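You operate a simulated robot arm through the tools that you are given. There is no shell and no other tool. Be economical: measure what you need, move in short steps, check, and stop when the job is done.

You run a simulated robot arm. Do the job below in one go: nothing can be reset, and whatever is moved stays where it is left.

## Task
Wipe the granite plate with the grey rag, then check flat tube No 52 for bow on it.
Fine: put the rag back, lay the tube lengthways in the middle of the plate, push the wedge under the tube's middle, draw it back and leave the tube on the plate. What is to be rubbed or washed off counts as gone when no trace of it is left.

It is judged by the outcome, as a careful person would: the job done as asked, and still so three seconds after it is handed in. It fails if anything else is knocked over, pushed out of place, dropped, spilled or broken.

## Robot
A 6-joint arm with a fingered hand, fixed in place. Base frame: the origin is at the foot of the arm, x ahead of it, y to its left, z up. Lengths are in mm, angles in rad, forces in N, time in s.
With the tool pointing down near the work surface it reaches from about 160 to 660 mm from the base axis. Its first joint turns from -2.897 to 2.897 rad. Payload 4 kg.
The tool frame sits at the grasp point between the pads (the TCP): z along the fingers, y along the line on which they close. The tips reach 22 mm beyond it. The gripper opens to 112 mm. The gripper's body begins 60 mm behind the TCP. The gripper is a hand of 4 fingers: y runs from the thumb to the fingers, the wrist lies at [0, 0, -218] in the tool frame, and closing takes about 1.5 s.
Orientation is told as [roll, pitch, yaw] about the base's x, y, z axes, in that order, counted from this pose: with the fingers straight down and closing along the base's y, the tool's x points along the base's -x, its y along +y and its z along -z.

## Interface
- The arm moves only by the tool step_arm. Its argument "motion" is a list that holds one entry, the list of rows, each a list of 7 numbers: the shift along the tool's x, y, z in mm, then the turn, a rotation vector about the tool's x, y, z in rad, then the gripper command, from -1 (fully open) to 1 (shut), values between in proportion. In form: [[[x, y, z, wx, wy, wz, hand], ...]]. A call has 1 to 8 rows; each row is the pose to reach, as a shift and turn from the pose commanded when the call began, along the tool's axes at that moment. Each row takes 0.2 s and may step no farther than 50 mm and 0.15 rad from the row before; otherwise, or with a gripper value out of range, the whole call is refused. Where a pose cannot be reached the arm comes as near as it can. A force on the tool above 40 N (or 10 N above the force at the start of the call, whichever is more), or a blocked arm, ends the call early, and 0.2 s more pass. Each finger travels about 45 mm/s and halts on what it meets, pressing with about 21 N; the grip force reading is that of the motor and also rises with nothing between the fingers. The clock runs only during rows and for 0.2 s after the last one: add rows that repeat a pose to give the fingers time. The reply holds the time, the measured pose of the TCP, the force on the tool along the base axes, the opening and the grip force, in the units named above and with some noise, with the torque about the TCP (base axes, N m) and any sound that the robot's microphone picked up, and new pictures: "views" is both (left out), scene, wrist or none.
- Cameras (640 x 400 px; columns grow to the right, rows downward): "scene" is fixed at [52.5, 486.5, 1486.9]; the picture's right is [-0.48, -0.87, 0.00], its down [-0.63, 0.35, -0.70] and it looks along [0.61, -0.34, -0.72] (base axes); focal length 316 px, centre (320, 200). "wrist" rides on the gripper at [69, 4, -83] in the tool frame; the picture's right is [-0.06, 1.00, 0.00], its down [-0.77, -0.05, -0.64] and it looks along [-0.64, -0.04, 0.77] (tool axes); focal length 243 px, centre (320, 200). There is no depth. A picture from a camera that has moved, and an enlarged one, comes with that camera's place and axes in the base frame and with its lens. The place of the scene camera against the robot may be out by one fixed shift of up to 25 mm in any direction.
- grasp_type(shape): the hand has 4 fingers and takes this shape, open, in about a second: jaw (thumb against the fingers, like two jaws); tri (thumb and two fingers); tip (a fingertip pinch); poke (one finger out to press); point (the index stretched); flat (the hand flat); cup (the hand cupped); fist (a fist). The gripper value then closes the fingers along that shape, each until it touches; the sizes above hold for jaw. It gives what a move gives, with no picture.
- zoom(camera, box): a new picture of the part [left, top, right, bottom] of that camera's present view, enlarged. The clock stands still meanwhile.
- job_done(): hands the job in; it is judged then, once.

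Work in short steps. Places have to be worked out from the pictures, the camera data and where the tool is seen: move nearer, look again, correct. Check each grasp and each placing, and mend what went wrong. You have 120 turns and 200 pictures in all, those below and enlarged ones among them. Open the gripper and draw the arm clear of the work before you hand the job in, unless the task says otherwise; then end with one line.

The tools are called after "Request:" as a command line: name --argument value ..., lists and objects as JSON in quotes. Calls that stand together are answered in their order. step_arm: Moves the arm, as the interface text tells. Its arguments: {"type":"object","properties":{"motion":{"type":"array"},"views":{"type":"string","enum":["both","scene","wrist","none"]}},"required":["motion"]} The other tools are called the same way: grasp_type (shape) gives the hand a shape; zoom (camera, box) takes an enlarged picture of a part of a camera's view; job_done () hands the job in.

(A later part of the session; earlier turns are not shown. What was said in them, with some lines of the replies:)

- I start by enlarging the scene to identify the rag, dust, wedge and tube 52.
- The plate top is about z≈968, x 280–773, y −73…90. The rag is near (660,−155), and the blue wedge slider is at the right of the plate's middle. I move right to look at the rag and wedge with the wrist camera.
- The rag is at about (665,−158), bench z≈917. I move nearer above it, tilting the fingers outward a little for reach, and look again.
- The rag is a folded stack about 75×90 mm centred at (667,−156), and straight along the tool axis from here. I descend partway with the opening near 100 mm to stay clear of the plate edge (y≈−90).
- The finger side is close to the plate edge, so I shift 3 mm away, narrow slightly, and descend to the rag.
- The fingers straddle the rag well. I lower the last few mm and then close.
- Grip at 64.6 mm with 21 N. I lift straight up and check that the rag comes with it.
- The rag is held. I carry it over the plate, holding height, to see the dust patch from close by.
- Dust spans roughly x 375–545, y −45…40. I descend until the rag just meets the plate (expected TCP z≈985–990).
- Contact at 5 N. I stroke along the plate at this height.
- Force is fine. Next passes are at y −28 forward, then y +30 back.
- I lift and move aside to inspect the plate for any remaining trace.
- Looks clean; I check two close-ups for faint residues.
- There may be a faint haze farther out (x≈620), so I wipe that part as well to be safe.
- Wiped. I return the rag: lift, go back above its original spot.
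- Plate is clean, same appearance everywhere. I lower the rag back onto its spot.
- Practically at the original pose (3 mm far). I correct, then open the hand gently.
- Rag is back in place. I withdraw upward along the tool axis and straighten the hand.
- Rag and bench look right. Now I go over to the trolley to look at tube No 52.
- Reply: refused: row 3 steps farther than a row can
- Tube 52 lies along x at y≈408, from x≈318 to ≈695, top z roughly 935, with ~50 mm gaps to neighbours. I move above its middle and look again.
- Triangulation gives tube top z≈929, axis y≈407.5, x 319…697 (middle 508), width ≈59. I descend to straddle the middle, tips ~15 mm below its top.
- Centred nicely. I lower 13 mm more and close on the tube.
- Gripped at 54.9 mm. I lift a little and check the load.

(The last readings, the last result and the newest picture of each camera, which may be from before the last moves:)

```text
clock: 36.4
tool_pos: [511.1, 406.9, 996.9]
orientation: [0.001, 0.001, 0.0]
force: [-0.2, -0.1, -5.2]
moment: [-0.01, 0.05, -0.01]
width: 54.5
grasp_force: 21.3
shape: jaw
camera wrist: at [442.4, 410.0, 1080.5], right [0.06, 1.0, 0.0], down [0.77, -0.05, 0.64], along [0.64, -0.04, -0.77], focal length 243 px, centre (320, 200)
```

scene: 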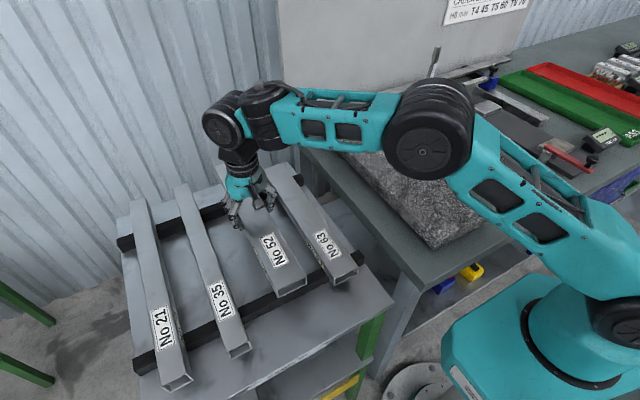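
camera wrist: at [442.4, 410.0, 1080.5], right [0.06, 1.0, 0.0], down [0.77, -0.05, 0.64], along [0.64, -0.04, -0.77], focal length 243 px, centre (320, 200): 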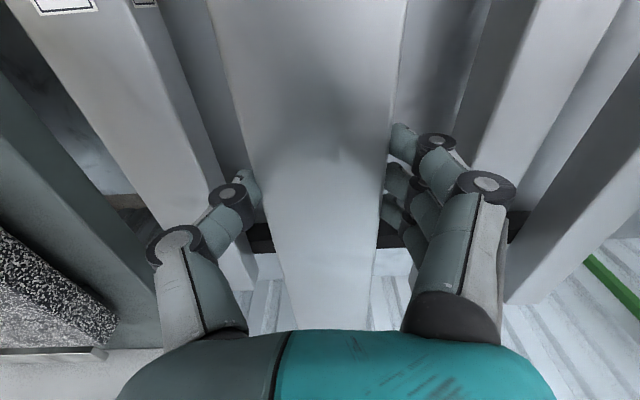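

Tube lifted level (≈0.5 kg, no torque). I raise it clear and carry it over the plate.

Request:
step_arm --motion '[[[0, 0, -40, 0, 0, 0, 1], [0, 0, -80, 0, 0, 0, 1], [0, -40, -90, 0, 0, 0, 1], [0, -85, -90, 0, 0, 0, 1], [0, -130, -90, 0, 0, 0, 1], [0, -175, -90, 0, 0, 0, 1], [0, -220, -90, 0, 0, 0, 1], [0, -250, -90, 0, 0, 0, 1]]]' --views "scene"

Request:
step_arm --motion '[[[0, -40, 0, 0, 0, 0, 1], [0, -80, 0, 0, 0, 0, 1], [0, -120, 0, 0, 0, 0, 1], [0, -150, 0, 0, 0, 0, 1], [0, -160, 0, 0, 0, 0, 1], [0, -160, 0, 0, 0, 0, 1]]]'

```text
clock: 38.2
tool_pos: [511.7, 157.5, 1086.9]
orientation: [0.0, -0.001, 0.0]
force: [0.1, 0.2, -4.8]
moment: [0.0, -0.01, 0.05]
width: 54.1
grasp_force: 20.9
shape: jaw
```

scene: 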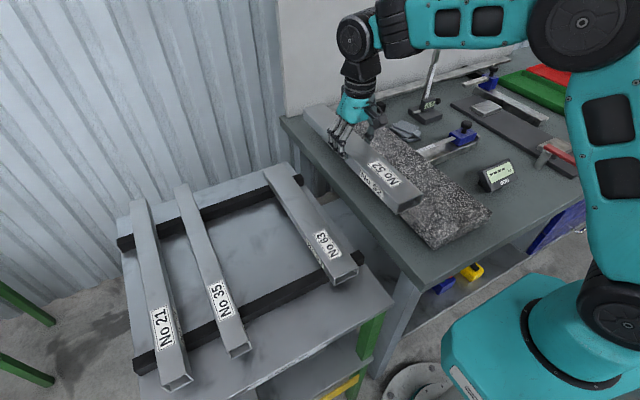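

```text
clock: 39.6
tool_pos: [509.1, -4.3, 1085.1]
orientation: [0.0, 0.001, 0.001]
force: [-0.4, -0.3, -6.3]
moment: [0.0, 0.01, -0.02]
width: 54.5
grasp_force: 21.1
shape: jaw
camera wrist: at [440.3, -1.2, 1168.5], right [0.06, 1.0, 0.0], down [0.77, -0.05, 0.64], along [0.64, -0.04, -0.77], focal length 243 px, centre (320, 200)
```

scene: 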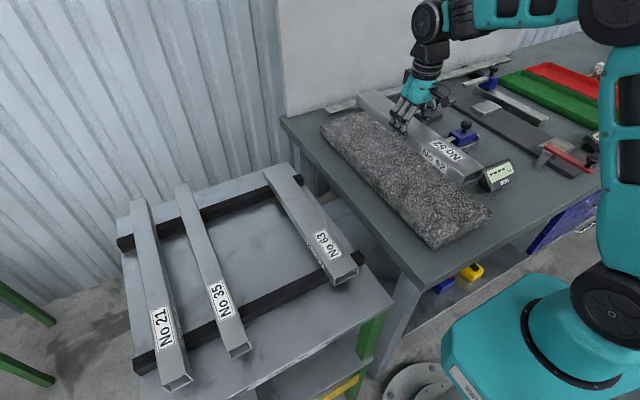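
wrist: 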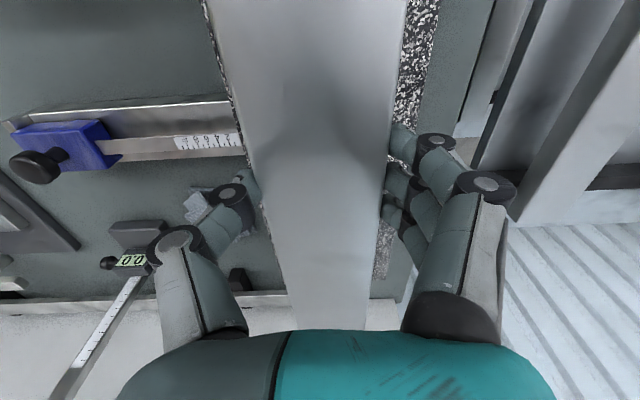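

Plate centre is about (530, 0), with edges at y≈±76. I shift the tube to x mid 530, y 0 and lower to 1045 to check clearance.

Request:
step_arm --motion '[[[-22, 4, 15, 0, 0, 0, 1], [-22, 4, 30, 0, 0, 0, 1], [-22, 4, 40, 0, 0, 0, 1], [-22, 4, 40, 0, 0, 0, 1]]]'

Request:
zoom --camera "scene" --box '[310, 80, 510, 260]'

```text
clock: 40.6
tool_pos: [531.7, 0.0, 1045.3]
orientation: [0.001, 0.0, 0.0]
force: [0.0, -0.8, -5.5]
moment: [0.0, -0.01, -0.01]
width: 54.5
grasp_force: 21.0
shape: jaw
camera wrist: at [463.2, 3.1, 1128.6], right [0.06, 1.0, 0.0], down [0.77, -0.05, 0.64], along [0.64, -0.04, -0.77], focal length 243 px, centre (320, 200)
```

scene: 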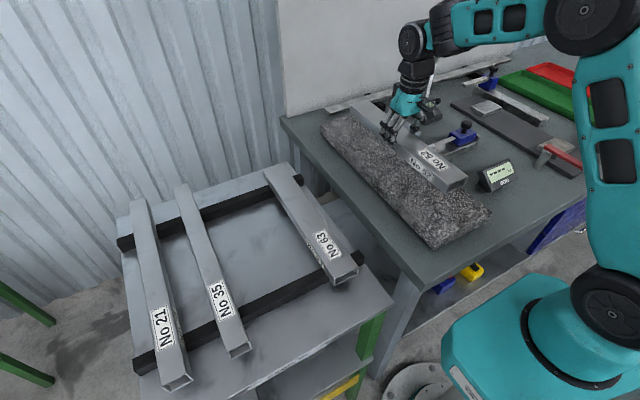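
wrist: 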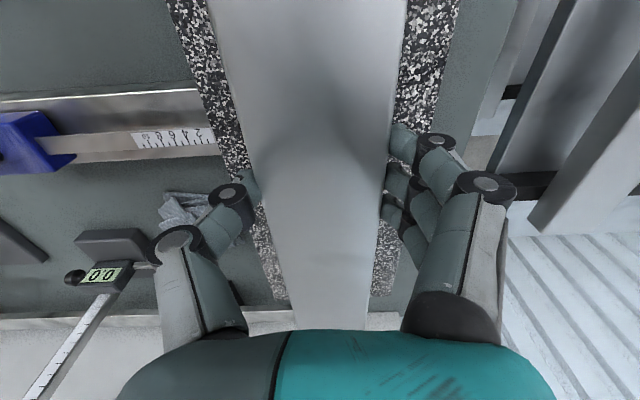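

```text
2.22 times, centred on (410, 170) of scene
camera zoom: at [52.5, 486.5, 1486.9], right [-0.48, -0.87, 0.0], down [-0.63, 0.35, -0.7], along [0.61, -0.34, -0.72], focal length 701 px, centre (120, 267)
```

zoom: 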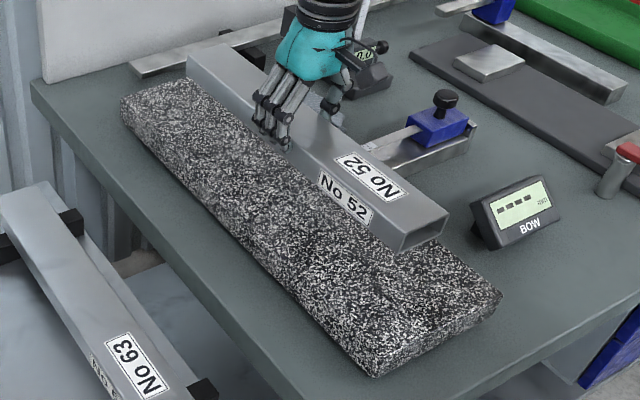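

Tube is aligned and centred. I lower in small steps until contact.

Request:
step_arm --motion '[[[0, 0, 10, 0, 0, 0, 1], [0, 0, 20, 0, 0, 0, 1], [0, 0, 24, 0, 0, 0, 1], [0, 0, 27, 0, 0, 0, 1], [0, 0, 30, 0, 0, 0, 1]]]' --views "none"

Request:
zoom --camera "scene" --box '[330, 80, 490, 220]'

```text
clock: 41.8
tool_pos: [532.7, -1.3, 1016.1]
orientation: [0.001, 0.001, 0.001]
force: [-0.8, 0.5, -4.8]
moment: [-0.01, -0.01, -0.02]
width: 54.2
grasp_force: 20.7
shape: jaw
```

```text
2.86 times, centred on (410, 150) of scene
camera zoom: at [52.5, 486.5, 1486.9], right [-0.48, -0.87, 0.0], down [-0.63, 0.35, -0.7], along [0.61, -0.34, -0.72], focal length 902 px, centre (63, 343)
```

zoom: 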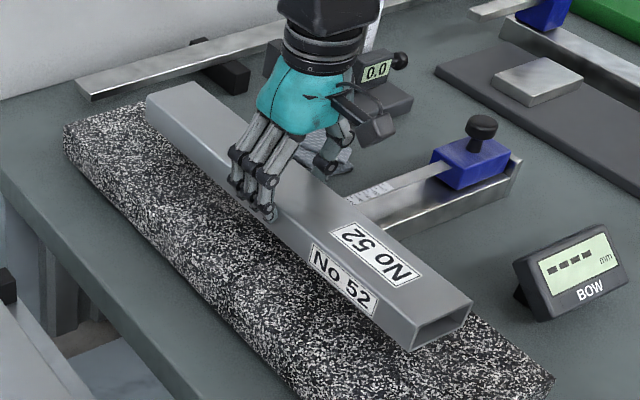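

Request:
step_arm --motion '[[[0, 0, 2, 0, 0, 0, 1], [0, 0, 4, 0, 0, 0, 1], [0, 0, 6, 0, 0, 0, 1]]]' --views "none"

```text
clock: 42.6
tool_pos: [532.7, -1.4, 1010.6]
orientation: [0.0, 0.0, -0.002]
force: [0.0, -0.2, -5.5]
moment: [0.02, 0.01, 0.02]
width: 54.3
grasp_force: 21.4
shape: jaw
```

No contact yet; I go on in small steps.

Request:
step_arm --motion '[[[0, 0, 2, 0, 0, 0, 1], [0, 0, 4, 0, 0, 0, 1]]]' --views "none"

Request:
step_arm --motion '[[[0, 0, 1.5, 0, 0, 0, 1], [0, 0, 3, 0, 0, 0, 1]]]' --views "wrist"

Request:
zoom --camera "scene" --box '[380, 120, 500, 220]'

```text
clock: 43.2
tool_pos: [533.9, -0.2, 1004.5]
orientation: [0.001, -0.001, 0.0]
force: [-0.5, 1.2, -5.3]
moment: [0.02, 0.02, 0.03]
width: 54.4
grasp_force: 21.0
shape: jaw
```

```text
clock: 43.8
tool_pos: [531.5, 0.9, 1002.1]
orientation: [0.0, 0.0, 0.0]
force: [0.9, 0.0, -5.0]
moment: [0.02, 0.02, 0.0]
width: 54.5
grasp_force: 20.6
shape: jaw
camera wrist: at [463.7, 3.2, 1085.9], right [0.06, 1.0, 0.0], down [0.77, -0.05, 0.64], along [0.64, -0.04, -0.77], focal length 243 px, centre (320, 200)
```

wrist: 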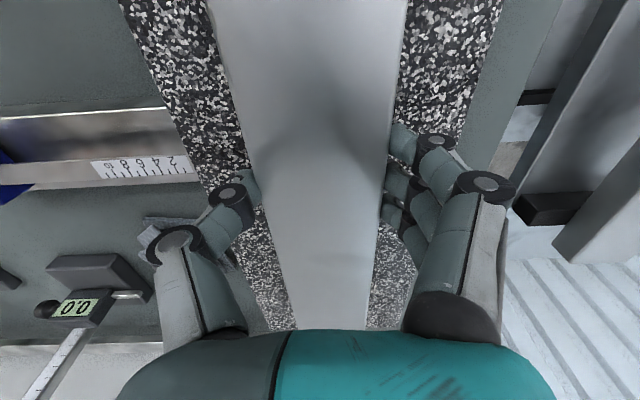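

```text
4.00 times, centred on (440, 170) of scene
camera zoom: at [52.5, 486.5, 1486.9], right [-0.48, -0.87, 0.0], down [-0.63, 0.35, -0.7], along [0.61, -0.34, -0.72], focal length 1262 px, centre (-160, 320)
```

zoom: 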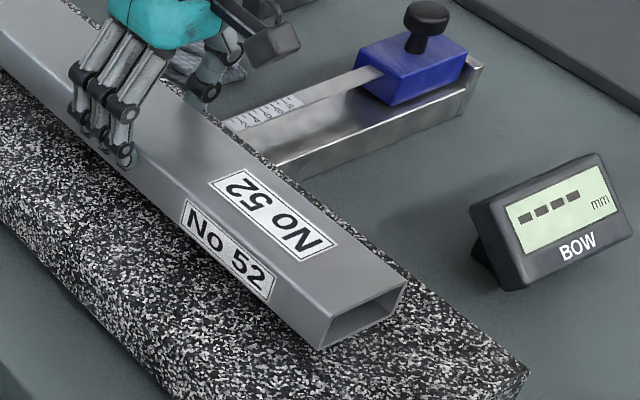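

Close to contact; I continue by 2 mm.

Request:
step_arm --motion '[[[0, 0, 1, 0, 0, 0, 1], [0, 0, 2.5, 0, 0, 0, 1]]]' --views "none"

Request:
step_arm --motion '[[[0, 0, 1, 0, 0, 0, 1], [0, 0, 2, 0, 0, 0, 1]]]' --views "none"

```text
clock: 44.4
tool_pos: [533.1, -0.5, 1000.5]
orientation: [0.001, 0.0, 0.0]
force: [0.7, 0.6, -5.1]
moment: [0.0, 0.01, 0.0]
width: 54.5
grasp_force: 20.8
shape: jaw
```

```text
clock: 45.0
tool_pos: [533.4, 0.8, 998.8]
orientation: [0.0, -0.001, -0.001]
force: [1.3, -0.5, -4.9]
moment: [0.04, -0.01, -0.01]
width: 54.5
grasp_force: 20.8
shape: jaw
```

Request:
step_arm --motion '[[[0, 0, 1, 0, 0, 0, 1], [0, 0, 2, 0, 0, 0, 1]]]' --views "none"

Request:
step_arm --motion '[[[0, 0, 1, 0, 0, 0, 1], [0, 0, 2, 0, 0, 0, 1]]]' --views "none"

Request:
zoom --camera "scene" --box '[400, 140, 480, 210]'

```text
clock: 45.6
tool_pos: [532.7, 0.2, 997.2]
orientation: [0.0, 0.001, 0.001]
force: [-0.5, -0.5, -5.3]
moment: [-0.01, -0.02, -0.04]
width: 54.5
grasp_force: 20.6
shape: jaw
```

```text
clock: 46.2
tool_pos: [532.1, 0.7, 994.4]
orientation: [-0.002, 0.0, 0.001]
force: [-0.3, 0.8, -5.4]
moment: [0.02, -0.02, 0.0]
width: 54.4
grasp_force: 21.2
shape: jaw
```

```text
5.71 times, centred on (440, 175) of scene
camera zoom: at [52.5, 486.5, 1486.9], right [-0.48, -0.87, 0.0], down [-0.63, 0.35, -0.7], along [0.61, -0.34, -0.72], focal length 1804 px, centre (-366, 343)
```

zoom: 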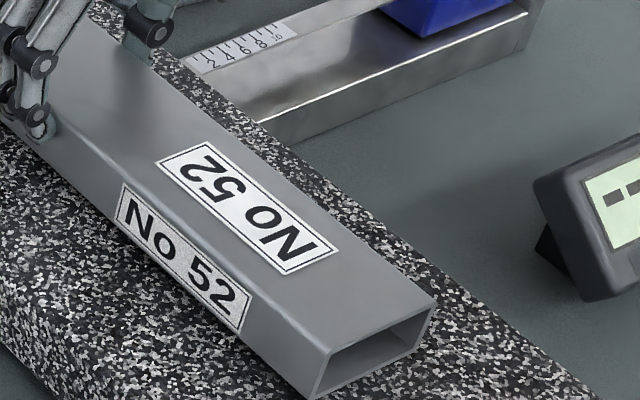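

Request:
step_arm --motion '[[[0, 0, 1, 0, 0, 0, 1], [0, 0, 2, 0, 0, 0, 1]]]' --views "none"

Request:
step_arm --motion '[[[0, 0, 1, 0, 0, 0, 1], [0, 0, 2, 0, 0, 0, 1]]]' --views "none"

```text
clock: 46.8
tool_pos: [533.1, 0.3, 992.1]
orientation: [0.001, -0.001, 0.0]
force: [0.1, 0.6, -3.9]
moment: [0.0, 0.01, 0.0]
width: 54.6
grasp_force: 20.9
shape: jaw
```

```text
clock: 47.4
tool_pos: [531.8, -0.0, 989.8]
orientation: [0.001, 0.001, 0.0]
force: [-0.7, 0.4, -5.3]
moment: [-0.04, 0.0, 0.0]
width: 54.2
grasp_force: 21.3
shape: jaw
```

Request:
step_arm --motion '[[[0, 0, 1, 0, 0, 0, 1], [0, 0, 2, 0, 0, 0, 1]]]' --views "none"

Request:
step_arm --motion '[[[0, 0, 1, 0, 0, 0, 1], [0, 0, 2, 0, 0, 0, 1]]]' --views "wrist"

Request:
zoom --camera "scene" --box '[340, 90, 480, 210]'

```text
clock: 48.0
tool_pos: [533.3, -0.4, 986.9]
orientation: [-0.001, 0.001, -0.001]
force: [0.2, 0.2, -5.1]
moment: [-0.02, 0.03, -0.03]
width: 54.5
grasp_force: 20.8
shape: jaw
```

```text
clock: 48.6
tool_pos: [533.0, 0.5, 986.1]
orientation: [0.0, 0.0, 0.0]
force: [-0.5, -1.5, -1.3]
moment: [0.02, 0.0, 0.01]
width: 54.4
grasp_force: 20.4
shape: jaw
camera wrist: at [464.0, 4.2, 1069.7], right [0.06, 1.0, 0.0], down [0.77, -0.05, 0.64], along [0.64, -0.04, -0.77], focal length 243 px, centre (320, 200)
```

wrist: 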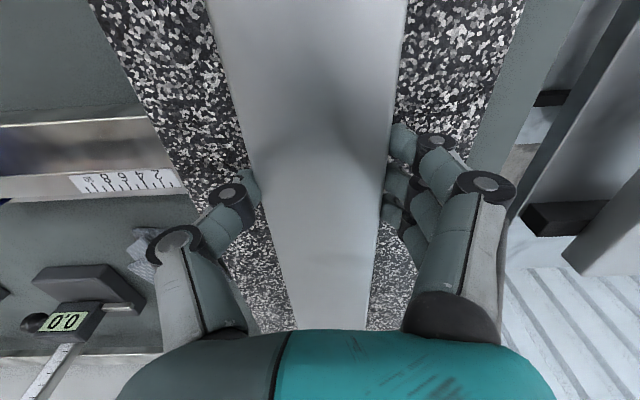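

```text
3.33 times, centred on (410, 150) of scene
camera zoom: at [52.5, 486.5, 1486.9], right [-0.48, -0.87, 0.0], down [-0.63, 0.35, -0.7], along [0.61, -0.34, -0.72], focal length 1052 px, centre (20, 367)
```

zoom: 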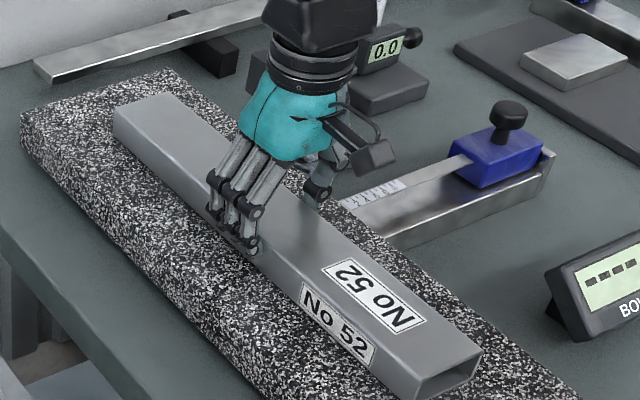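

Contact (force dropped to −1.3 N). Rechecking with the better plate height (≈958), tube mid is ≈529 and plate/wedge mid ≈535, so I lift 3 mm, shift 5 mm outward and set down again.

Request:
step_arm --motion '[[[0, 0, -4, 0, 0, 0, 1], [-5, 0, -4, 0, 0, 0, 1], [-5, 0, -1, 0, 0, 0, 1], [-5, 0, 0, 0, 0, 0, 1], [-5, 0, 0.5, 0, 0, 0, 1]]]' --views "none"

```text
clock: 49.8
tool_pos: [537.1, 1.0, 985.9]
orientation: [0.0, 0.0, 0.001]
force: [-1.4, -1.9, 2.3]
moment: [0.02, 0.01, 0.02]
width: 54.1
grasp_force: 20.5
shape: jaw
```

Tube rests on the plate. I open the hand.

Request:
step_arm --motion '[[[0, 0, 0, 0, 0, 0, 0.3], [0, 0, 0, 0, 0, 0, 0], [0, 0, 0, 0, 0, 0, -0.3], [0, 0, 0, 0, 0, 0, -0.6], [0, 0, 0, 0, 0, 0, -0.7], [0, 0, 0, 0, 0, 0, -0.7]]]' --views "none"

Request:
step_arm --motion '[[[0, 0, -20, 0, 0, 0, -0.7], [0, 0, -50, 0, 0, 0, -0.7], [0, 0, -95, 0, 0, 0, -0.7], [20, 0, -135, 0, 0, 0, -0.7], [60, 0, -160, 0, 0, 0, -0.7], [90, 0, -180, 0, 0, 0, -0.7], [90, 0, -180, 0, 0, 0, -0.7]]]'

Request:
zoom --camera "scene" --box '[310, 90, 510, 260]'

```text
clock: 51.2
tool_pos: [537.3, -0.6, 985.5]
orientation: [-0.001, 0.0, 0.0]
force: [-0.2, -0.5, 0.8]
moment: [-0.02, 0.03, -0.03]
width: 95.2
grasp_force: 0.0
shape: jaw
```

```text
clock: 52.8
tool_pos: [447.4, -1.2, 1167.9]
orientation: [0.002, 0.0, -0.001]
force: [0.3, 0.5, 0.9]
moment: [0.03, -0.01, 0.0]
width: 95.1
grasp_force: 0.1
shape: jaw
camera wrist: at [378.6, 3.2, 1250.2], right [0.06, 1.0, 0.0], down [0.77, -0.05, 0.64], along [0.64, -0.04, -0.77], focal length 243 px, centre (320, 200)
```

scene: 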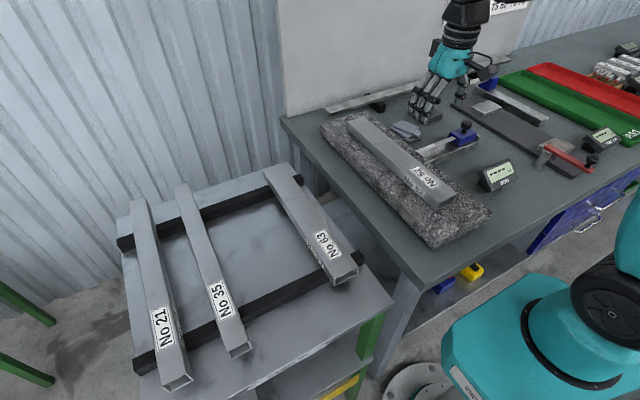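
wrist: 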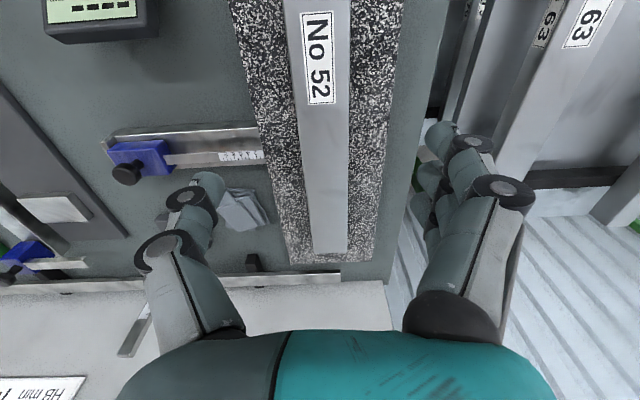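

```text
2.35 times, centred on (410, 175) of scene
camera zoom: at [52.5, 486.5, 1486.9], right [-0.48, -0.87, 0.0], down [-0.63, 0.35, -0.7], along [0.61, -0.34, -0.72], focal length 743 px, centre (108, 259)
```

zoom: 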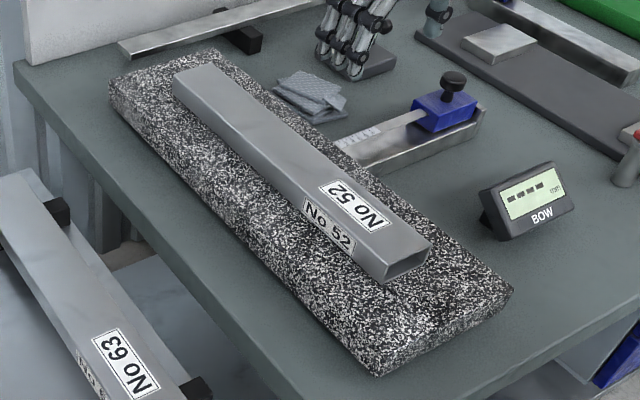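

Tube lies centred, lengthways. Next is the wedge: I move above its blue block and knob (≈(527,−240)) to look closely.

Request:
step_arm --motion '[[[-11, -40, 0, 0, 0, 0, -0.7], [-22, -80, 0, 0, 0, 0, -0.7], [-33, -120, 10, 0, 0, 0, -0.7], [-44, -160, 20, 0, 0, 0, -0.7], [-55, -200, 30, 0, 0, 0, -0.7], [-66, -239, 45, 0, 0, 0, -0.7], [-66, -239, 70, 0, 0, 0, -0.7]]]'

Request:
zoom --camera "scene" --box '[400, 100, 520, 200]'

```text
clock: 54.4
tool_pos: [510.5, -240.1, 1097.3]
orientation: [-0.001, -0.001, 0.001]
force: [0.1, -0.5, 0.4]
moment: [0.0, -0.01, 0.0]
width: 95.1
grasp_force: 0.0
shape: jaw
camera wrist: at [442.5, -236.1, 1179.7], right [0.06, 1.0, 0.0], down [0.77, -0.05, 0.64], along [0.64, -0.04, -0.77], focal length 243 px, centre (320, 200)
```

scene: 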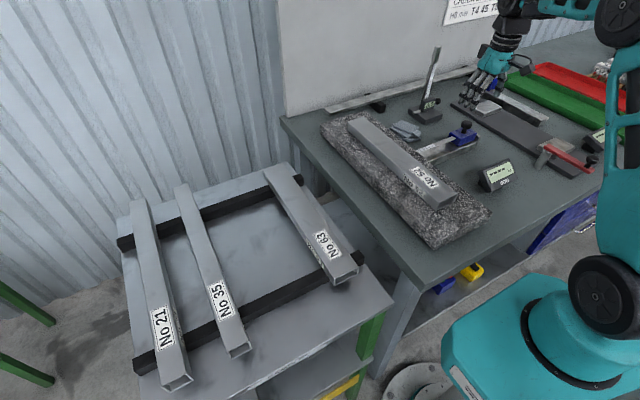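
wrist: 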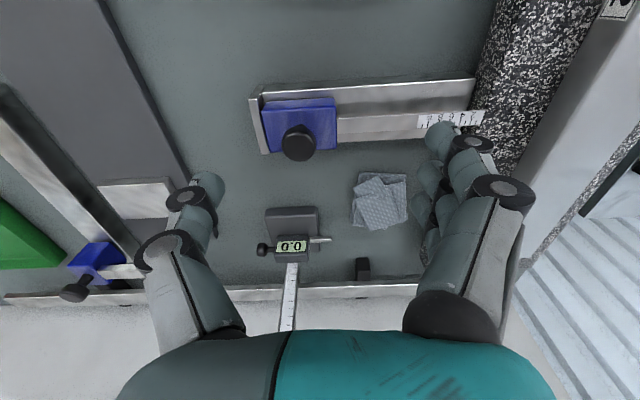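

```text
4.00 times, centred on (460, 150) of scene
camera zoom: at [52.5, 486.5, 1486.9], right [-0.48, -0.87, 0.0], down [-0.63, 0.35, -0.7], along [0.61, -0.34, -0.72], focal length 1262 px, centre (-240, 400)
```

zoom: 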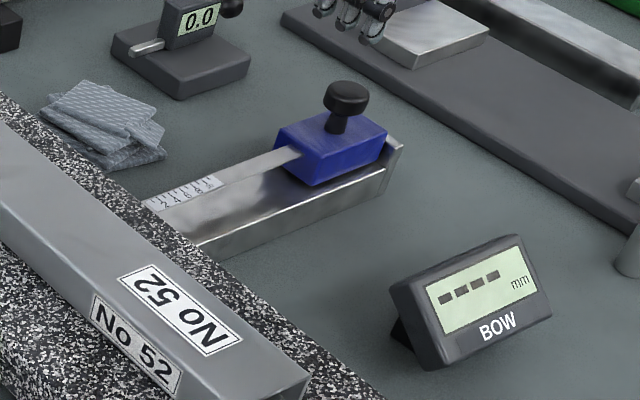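

Triangulated knob: ≈(539,−260), cap z≈980, Ø≈30. I descend over it with a 70 mm opening and check before closing.

Request:
step_arm --motion '[[[-15, -10, 25, 0, 0, 0, -0.5], [-28.5, -20, 50, 0, 0, 0, -0.3], [-28.5, -20, 75, 0, 0, 0, -0.25], [-28.5, -20, 90, 0, 0, 0, -0.25], [-28.5, -20, 90, 0, 0, 0, -0.25]]]'

Request:
zoom --camera "scene" --box '[400, 80, 520, 180]'

```text
clock: 55.6
tool_pos: [541.3, -260.3, 1006.8]
orientation: [0.001, 0.0, 0.0]
force: [0.1, 0.7, 0.2]
moment: [0.03, -0.04, -0.03]
width: 70.6
grasp_force: 0.0
shape: jaw
camera wrist: at [473.8, -257.2, 1090.3], right [0.06, 1.0, 0.0], down [0.77, -0.05, 0.64], along [0.64, -0.04, -0.77], focal length 243 px, centre (320, 200)
```

scene: 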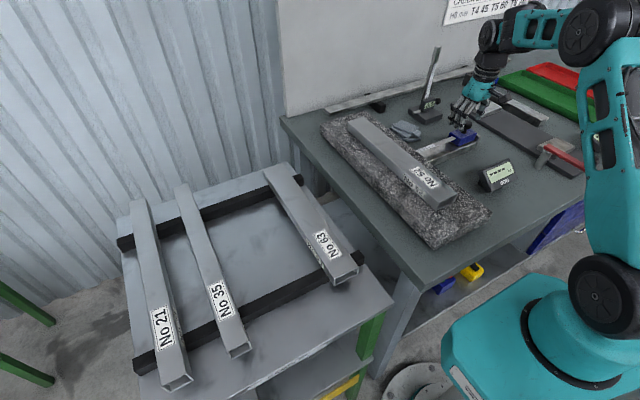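
wrist: 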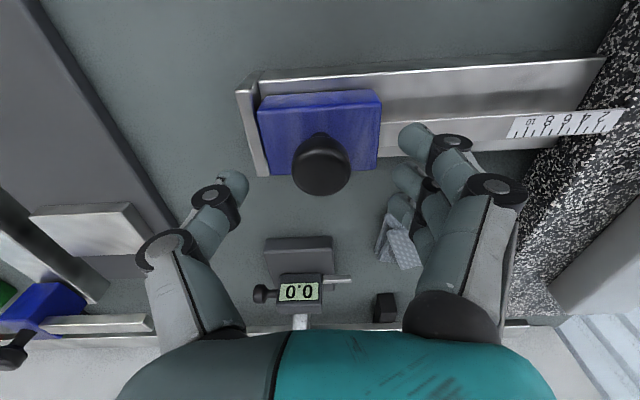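

```text
4.00 times, centred on (460, 130) of scene
camera zoom: at [52.5, 486.5, 1486.9], right [-0.48, -0.87, 0.0], down [-0.63, 0.35, -0.7], along [0.61, -0.34, -0.72], focal length 1262 px, centre (-240, 480)
```

zoom: 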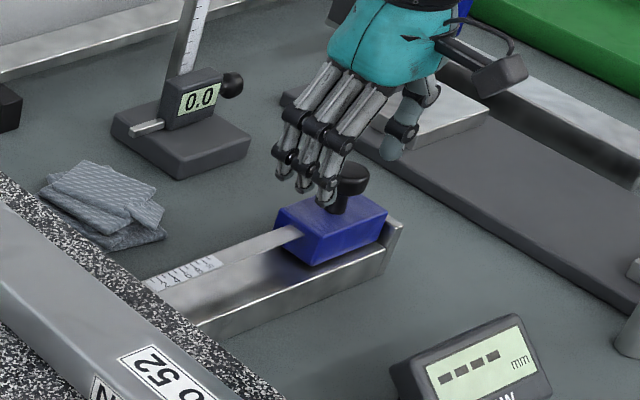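

Knob centred between the fingers. I descend 17 mm so the tips stay above the block, then close.

Request:
step_arm --motion '[[[2, 0, 8, 0, 0, 0, -0.25], [2, 0, 17, 0, 0, 0, -0.25]]]' --views "none"

Request:
step_arm --motion '[[[0, 0, 0, 0, 0, 0, 0.1], [0, 0, 0, 0, 0, 0, 0.4], [0, 0, 0, 0, 0, 0, 0.8], [0, 0, 0, 0, 0, 0, 0.8], [0, 0, 0, 0, 0, 0, 0.8], [0, 0, 0, 0, 0, 0, 0.8]]]' --views "wrist"

Request:
zoom --camera "scene" --box '[400, 80, 520, 180]'

```text
clock: 56.2
tool_pos: [538.9, -260.0, 990.8]
orientation: [0.0, 0.001, -0.002]
force: [0.0, 0.0, 0.1]
moment: [0.05, -0.02, -0.01]
width: 70.2
grasp_force: 0.1
shape: jaw
```

```text
clock: 57.6
tool_pos: [537.8, -259.6, 989.8]
orientation: [0.001, 0.003, 0.0]
force: [0.7, -1.5, -5.2]
moment: [-0.01, 0.0, 0.05]
width: 11.7
grasp_force: 20.7
shape: jaw
camera wrist: at [470.0, -256.0, 1072.5], right [0.06, 1.0, 0.0], down [0.77, -0.05, 0.64], along [0.64, -0.04, -0.77], focal length 243 px, centre (320, 200)
```

wrist: 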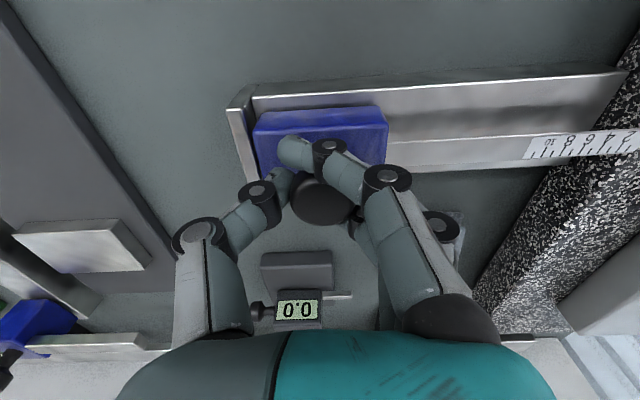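

```text
4.00 times, centred on (460, 130) of scene
camera zoom: at [52.5, 486.5, 1486.9], right [-0.48, -0.87, 0.0], down [-0.63, 0.35, -0.7], along [0.61, -0.34, -0.72], focal length 1262 px, centre (-240, 480)
```

zoom: 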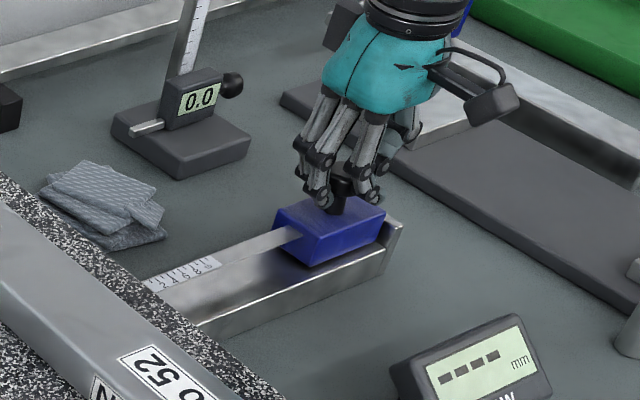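

Fingers closed around the stem beneath the cap, caging it. I ease down 1.5 mm and push the wedge toward the tube gently.

Request:
step_arm --motion '[[[0, 0, 1.5, 0, 0, 0, 0.8], [0, 6, 1.5, 0, 0, 0, 0.8], [0, 12, 1.5, 0, 0, 0, 0.8], [0, 20, 1.5, 0, 0, 0, 0.8]]]' --views "none"

Request:
zoom --camera "scene" --box '[380, 80, 520, 200]'

```text
clock: 58.6
tool_pos: [539.9, -237.5, 986.9]
orientation: [0.0, 0.0, -0.001]
force: [-1.3, -0.9, -0.5]
moment: [-0.07, 0.01, -0.03]
width: 11.0
grasp_force: 21.2
shape: jaw
```

```text
3.33 times, centred on (450, 140) of scene
camera zoom: at [52.5, 486.5, 1486.9], right [-0.48, -0.87, 0.0], down [-0.63, 0.35, -0.7], along [0.61, -0.34, -0.72], focal length 1052 px, centre (-113, 400)
```

zoom: 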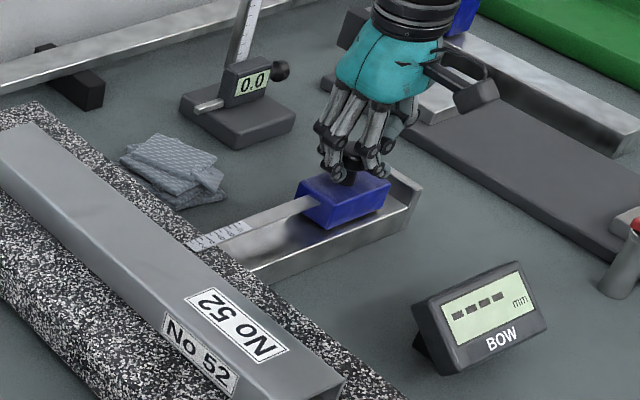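

The wedge slides easily. I push 34 mm more to bring the tip near the tube's side.

Request:
step_arm --motion '[[[0, 8, 0, 0, 0, 0, 0.8], [0, 16, 0, 0, 0, 0, 0.8], [0, 24, 0, 0, 0, 0, 0.8], [0, 34, 0, 0, 0, 0, 0.8]]]' --views "wrist"

Request:
zoom --camera "scene" --box '[380, 80, 520, 200]'

```text
clock: 59.6
tool_pos: [539.7, -204.0, 987.8]
orientation: [0.003, 0.002, 0.0]
force: [-9.7, -1.3, -4.4]
moment: [-0.1, 0.06, 0.05]
width: 10.4
grasp_force: 20.6
shape: jaw
camera wrist: at [471.0, -201.1, 1071.0], right [0.06, 1.0, 0.0], down [0.77, -0.05, 0.64], along [0.64, -0.04, -0.77], focal length 243 px, centre (320, 200)
```

wrist: 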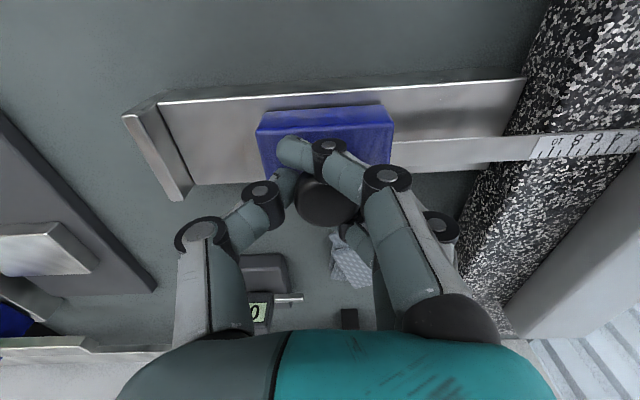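

```text
3.33 times, centred on (450, 140) of scene
camera zoom: at [52.5, 486.5, 1486.9], right [-0.48, -0.87, 0.0], down [-0.63, 0.35, -0.7], along [0.61, -0.34, -0.72], focal length 1052 px, centre (-113, 400)
```

zoom: 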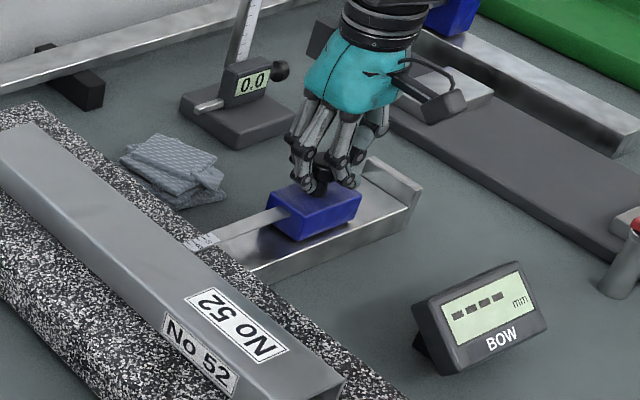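

A side force of −9.7 N in x suggests the guide runs slightly toward −x, so I relax x by 1.5 mm and push 12 mm more slowly.

Request:
step_arm --motion '[[[1.5, 0, 1, 0, 0, 0, 0.8], [1.6, 4, 1, 0, 0, 0, 0.8], [1.7, 8, 1, 0, 0, 0, 0.8], [1.8, 12, 1, 0, 0, 0, 0.8]]]' --views "none"

Request:
zoom --camera "scene" --box '[380, 80, 520, 200]'

```text
clock: 60.6
tool_pos: [537.6, -192.4, 986.5]
orientation: [-0.001, -0.002, 0.002]
force: [10.8, -0.8, 1.4]
moment: [-0.01, -0.14, -0.05]
width: 10.2
grasp_force: 21.1
shape: jaw
```

```text
3.33 times, centred on (450, 140) of scene
camera zoom: at [52.5, 486.5, 1486.9], right [-0.48, -0.87, 0.0], down [-0.63, 0.35, -0.7], along [0.61, -0.34, -0.72], focal length 1052 px, centre (-113, 400)
```

zoom: 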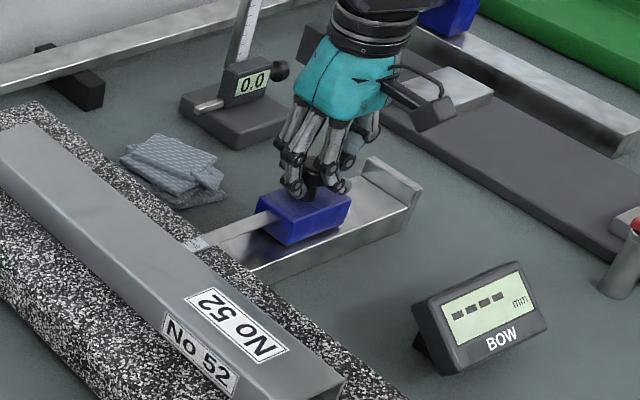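

Over-corrected; I go back 0.9 mm in x and keep pushing slowly, watching the y force and display.

Request:
step_arm --motion '[[[-0.9, 0, 0, 0, 0, 0, 0.8], [-0.9, 3, 0, 0, 0, 0, 0.8], [-0.9, 6, 0, 0, 0, 0, 0.8], [-0.9, 10, 0, 0, 0, 0, 0.8]]]' --views "none"

Request:
zoom --camera "scene" --box '[380, 80, 520, 200]'

```text
clock: 61.6
tool_pos: [539.3, -182.9, 986.6]
orientation: [0.001, 0.0, 0.001]
force: [7.9, -0.7, 3.4]
moment: [-0.06, -0.1, -0.01]
width: 10.6
grasp_force: 20.4
shape: jaw
```

```text
3.33 times, centred on (450, 140) of scene
camera zoom: at [52.5, 486.5, 1486.9], right [-0.48, -0.87, 0.0], down [-0.63, 0.35, -0.7], along [0.61, -0.34, -0.72], focal length 1052 px, centre (-113, 400)
```

zoom: 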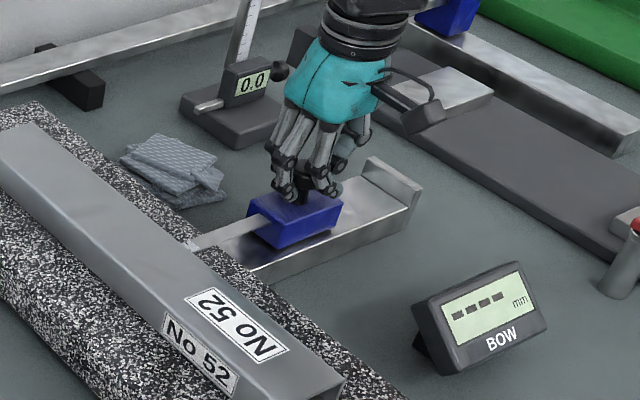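

Request:
step_arm --motion '[[[-0.7, 0, 0.5, 0, 0, 0, 0.8], [-0.7, 3, 0.5, 0, 0, 0, 0.8], [-0.7, 6, 0.5, 0, 0, 0, 0.8], [-0.7, 9, 0.5, 0, 0, 0, 0.8]]]' --views "none"

Request:
zoom --camera "scene" --box '[380, 80, 520, 200]'

```text
clock: 62.6
tool_pos: [539.2, -173.8, 985.3]
orientation: [-0.001, 0.004, 0.0]
force: [3.2, -0.2, 0.8]
moment: [-0.05, -0.1, 0.0]
width: 10.3
grasp_force: 20.6
shape: jaw
```

```text
3.33 times, centred on (450, 140) of scene
camera zoom: at [52.5, 486.5, 1486.9], right [-0.48, -0.87, 0.0], down [-0.63, 0.35, -0.7], along [0.61, -0.34, -0.72], focal length 1052 px, centre (-113, 400)
```

zoom: 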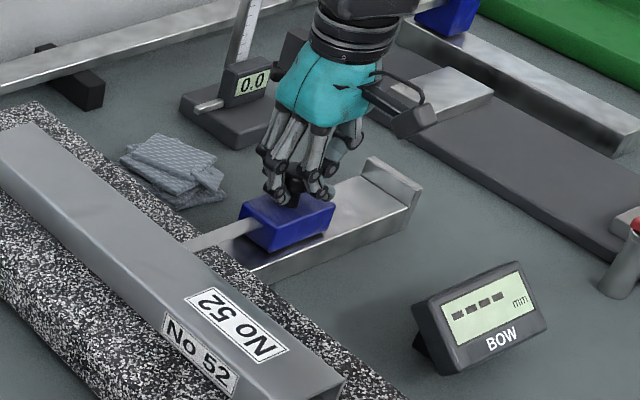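

Tip is now around the tube's centreline with no resistance and no reading. I go on in small increments.

Request:
step_arm --motion '[[[-0.2, 2, 0, 0, 0, 0, 0.8], [-0.2, 4, 0, 0, 0, 0, 0.8], [-0.2, 6, 0, 0, 0, 0, 0.8], [-0.2, 8, 0, 0, 0, 0, 0.8]]]' --views "none"

Request:
zoom --camera "scene" --box '[380, 80, 520, 200]'

```text
clock: 63.6
tool_pos: [539.8, -166.4, 984.7]
orientation: [0.0, 0.003, -0.003]
force: [-5.4, -13.1, 2.4]
moment: [-0.15, -0.03, 0.02]
width: 10.7
grasp_force: 20.9
shape: jaw
```

```text
3.33 times, centred on (450, 140) of scene
camera zoom: at [52.5, 486.5, 1486.9], right [-0.48, -0.87, 0.0], down [-0.63, 0.35, -0.7], along [0.61, -0.34, -0.72], focal length 1052 px, centre (-113, 400)
```

zoom: 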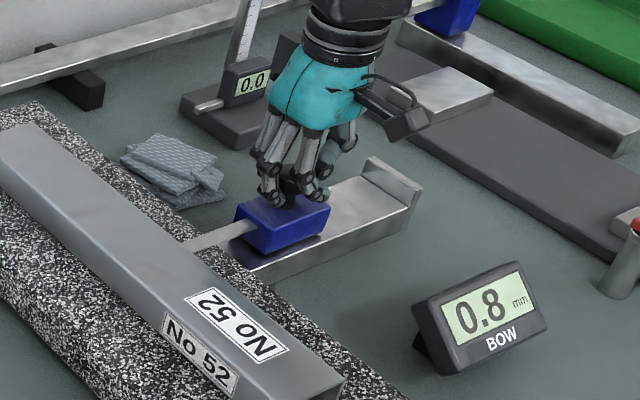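

The wedge touches (13 N) and the display reads 0.8 mm bow. I now draw the wedge back along its guide.

Request:
step_arm --motion '[[[0.3, -8, 0, 0, 0, 0, 0.8], [0.3, -18, 0, 0, 0, 0, 0.8], [0.3, -30, 0, 0, 0, 0, 0.8], [0.3, -42, 0, 0, 0, 0, 0.8], [0.3, -54, 0, 0, 0, 0, 0.8], [0.3, -66, 0, 0, 0, 0, 0.8], [0.3, -78, 0, 0, 0, 0, 0.8], [0.3, -88, 0, 0, 0, 0, 0.8]]]' --views "wrist"

Request:
zoom --camera "scene" --box '[380, 80, 520, 200]'

```text
clock: 65.4
tool_pos: [539.3, -252.0, 985.3]
orientation: [0.0, 0.0, -0.001]
force: [-1.9, 1.4, -6.5]
moment: [-0.01, 0.01, -0.02]
width: 9.2
grasp_force: 20.5
shape: jaw
camera wrist: at [470.7, -250.2, 1068.5], right [0.06, 1.0, 0.0], down [0.77, -0.05, 0.64], along [0.64, -0.04, -0.77], focal length 243 px, centre (320, 200)
```

wrist: 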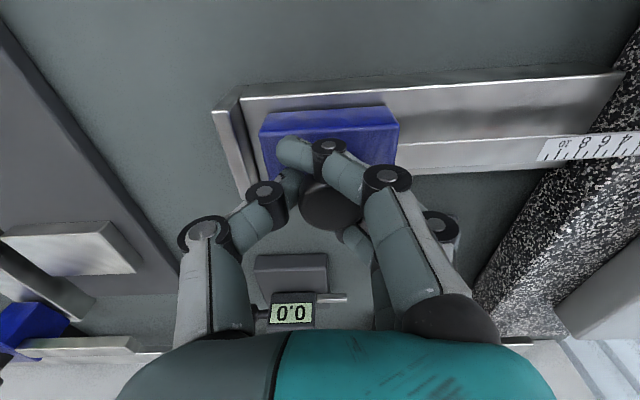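

```text
3.33 times, centred on (450, 140) of scene
camera zoom: at [52.5, 486.5, 1486.9], right [-0.48, -0.87, 0.0], down [-0.63, 0.35, -0.7], along [0.61, -0.34, -0.72], focal length 1052 px, centre (-113, 400)
```

zoom: 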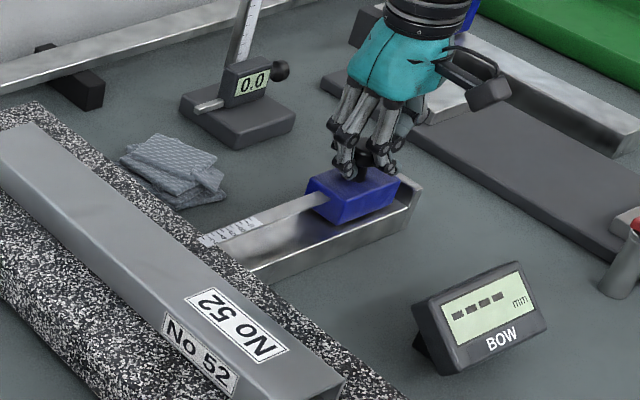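

I draw the last few mm back to its start position.

Request:
step_arm --motion '[[[0, -3, 0.5, 0, 0, 0, 0.8], [0, -6, 0.5, 0, 0, 0, 0.8], [0, -9, 0.5, 0, 0, 0, 0.8]]]' --views "wrist"

```text
clock: 66.2
tool_pos: [537.8, -262.3, 986.3]
orientation: [0.0, 0.002, 0.003]
force: [-0.3, 2.2, -5.4]
moment: [-0.03, -0.02, -0.01]
width: 9.1
grasp_force: 20.6
shape: jaw
camera wrist: at [470.6, -259.8, 1068.3], right [0.06, 1.0, 0.0], down [0.77, -0.05, 0.64], along [0.64, -0.04, -0.77], focal length 243 px, centre (320, 200)
```

wrist: 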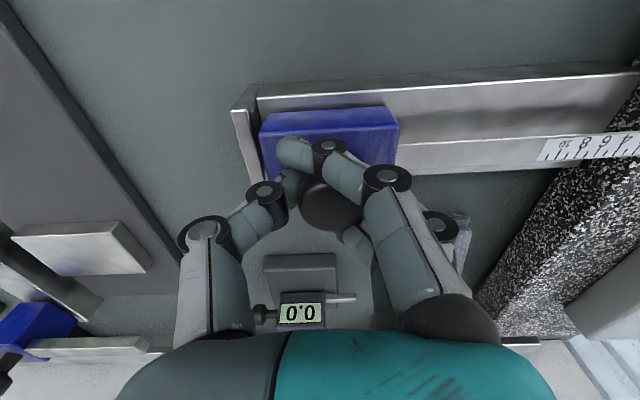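

Drawn back. I give 1.5 mm more, then open and withdraw.

Request:
step_arm --motion '[[[0, -1.5, 0, 0, 0, 0, 0.8], [0, -1.5, 0, 0, 0, 0, 0.4], [0, -1.5, 0, 0, 0, 0, 0.1], [0, -1.5, 0, 0, 0, 0, -0.25], [0, -1.5, 0, 0, 0, 0, -0.25], [0, -1.5, 0, 0, 0, 0, -0.25]]]' --views "wrist"

Request:
step_arm --motion '[[[0, 0, -20, 0, 0, 0, -0.25], [0, 0, -50, 0, 0, 0, -0.25], [0, 0, -95, 0, 0, 0, -0.25], [10, 0, -140, 0, 0, 0, -0.25], [40, 0, -175, 0, 0, 0, -0.25], [80, 0, -200, 0, 0, 0, -0.25], [110, 0, -220, 0, 0, 0, -0.25]]]'

Request:
zoom --camera "scene" --box '[310, 90, 510, 260]'

```text
clock: 67.6
tool_pos: [538.7, -264.9, 986.5]
orientation: [0.001, -0.001, 0.0]
force: [0.0, 0.1, -0.6]
moment: [-0.01, 0.0, -0.01]
width: 69.9
grasp_force: 0.0
shape: jaw
camera wrist: at [470.2, -260.6, 1068.3], right [0.06, 1.0, 0.0], down [0.77, -0.05, 0.64], along [0.64, -0.04, -0.77], focal length 243 px, centre (320, 200)
```

wrist: 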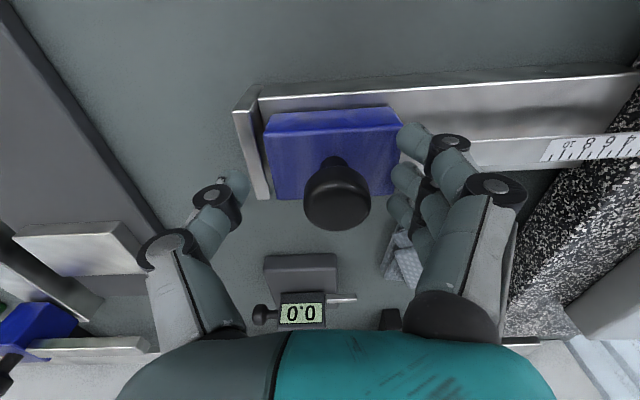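

```text
clock: 69.2
tool_pos: [429.2, -263.6, 1206.7]
orientation: [0.0, 0.0, 0.0]
force: [0.0, 0.6, 0.2]
moment: [-0.01, -0.02, 0.01]
width: 69.5
grasp_force: 0.1
shape: jaw
camera wrist: at [360.5, -260.1, 1289.2], right [0.06, 1.0, 0.0], down [0.77, -0.05, 0.64], along [0.64, -0.04, -0.77], focal length 243 px, centre (320, 200)
```

scene: 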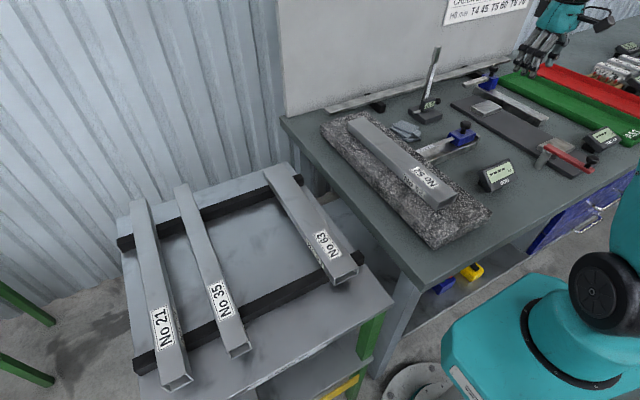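
wrist: 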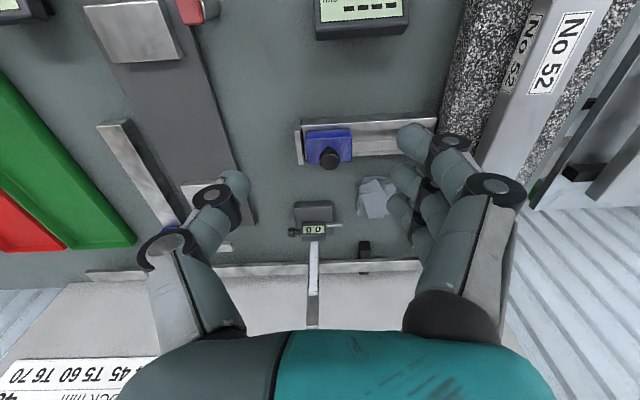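

```text
2.35 times, centred on (410, 175) of scene
camera zoom: at [52.5, 486.5, 1486.9], right [-0.48, -0.87, 0.0], down [-0.63, 0.35, -0.7], along [0.61, -0.34, -0.72], focal length 743 px, centre (108, 259)
```

zoom: 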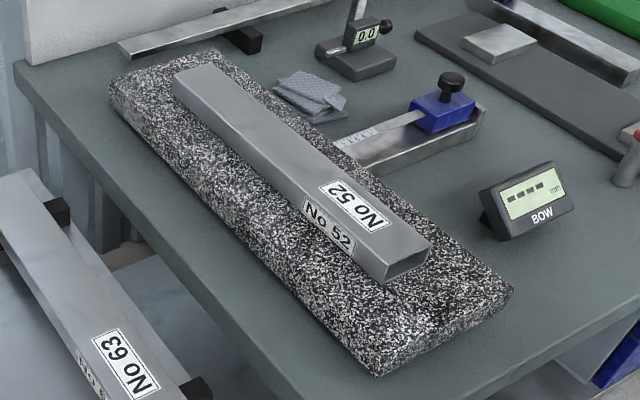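

All seems in place. I compare the wedge and rag with their starting view and check the plate near end.

Request:
zoom --camera "scene" --box '[400, 100, 520, 200]'

Request:
zoom --camera "scene" --box '[390, 170, 500, 250]'

```text
4.00 times, centred on (460, 150) of scene
camera zoom: at [52.5, 486.5, 1486.9], right [-0.48, -0.87, 0.0], down [-0.63, 0.35, -0.7], along [0.61, -0.34, -0.72], focal length 1262 px, centre (-240, 400)
```

zoom: 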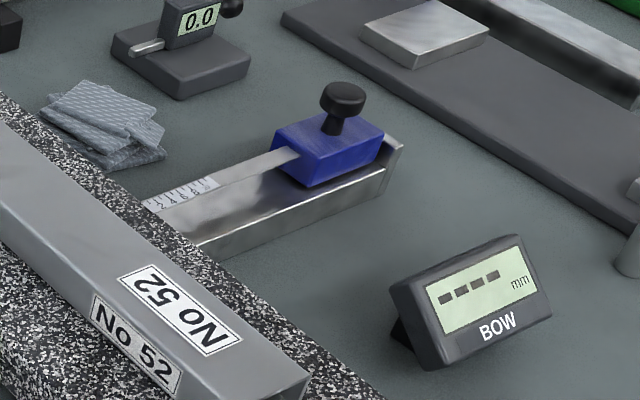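

```text
5.00 times, centred on (445, 210) of scene
camera zoom: at [52.5, 486.5, 1486.9], right [-0.48, -0.87, 0.0], down [-0.63, 0.35, -0.7], along [0.61, -0.34, -0.72], focal length 1578 px, centre (-305, 150)
```

zoom: 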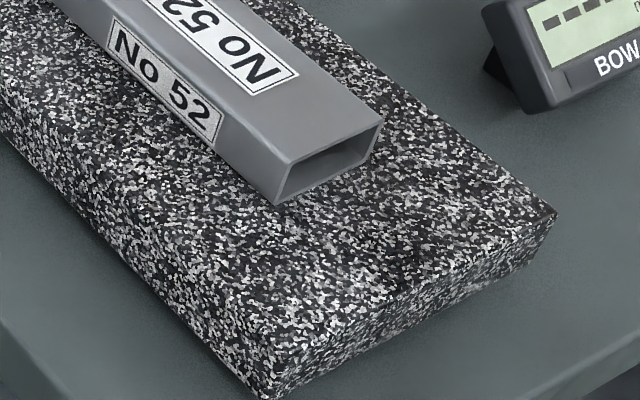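

Everything is in place: rag back, wedge drawn back, tube centred, plate clean. I open the hand fully, then hand in.

Request:
step_arm --motion '[[[0, 0, -10, 0, 0, 0, -1], [0, 0, -20, 0, 0, 0, -1], [0, 0, -20, 0, 0, 0, -1], [0, 0, -20, 0, 0, 0, -1]]]' --views "none"

Request:
job_done

```text
clock: 70.2
tool_pos: [430.5, -264.4, 1225.9]
orientation: [0.001, 0.0, 0.001]
force: [0.8, 0.2, 0.2]
moment: [0.0, -0.01, 0.01]
width: 111.8
grasp_force: 0.0
shape: jaw
```

```text
The job is handed in.
```

I wiped the plate clean, put the rag back, and checked tube No 52 for bow: the display read 0.8 mm with the wedge under its middle; the wedge is drawn back (about 2–3 mm short of its starting position) and the tube is left lengthways in the middle of the plate.
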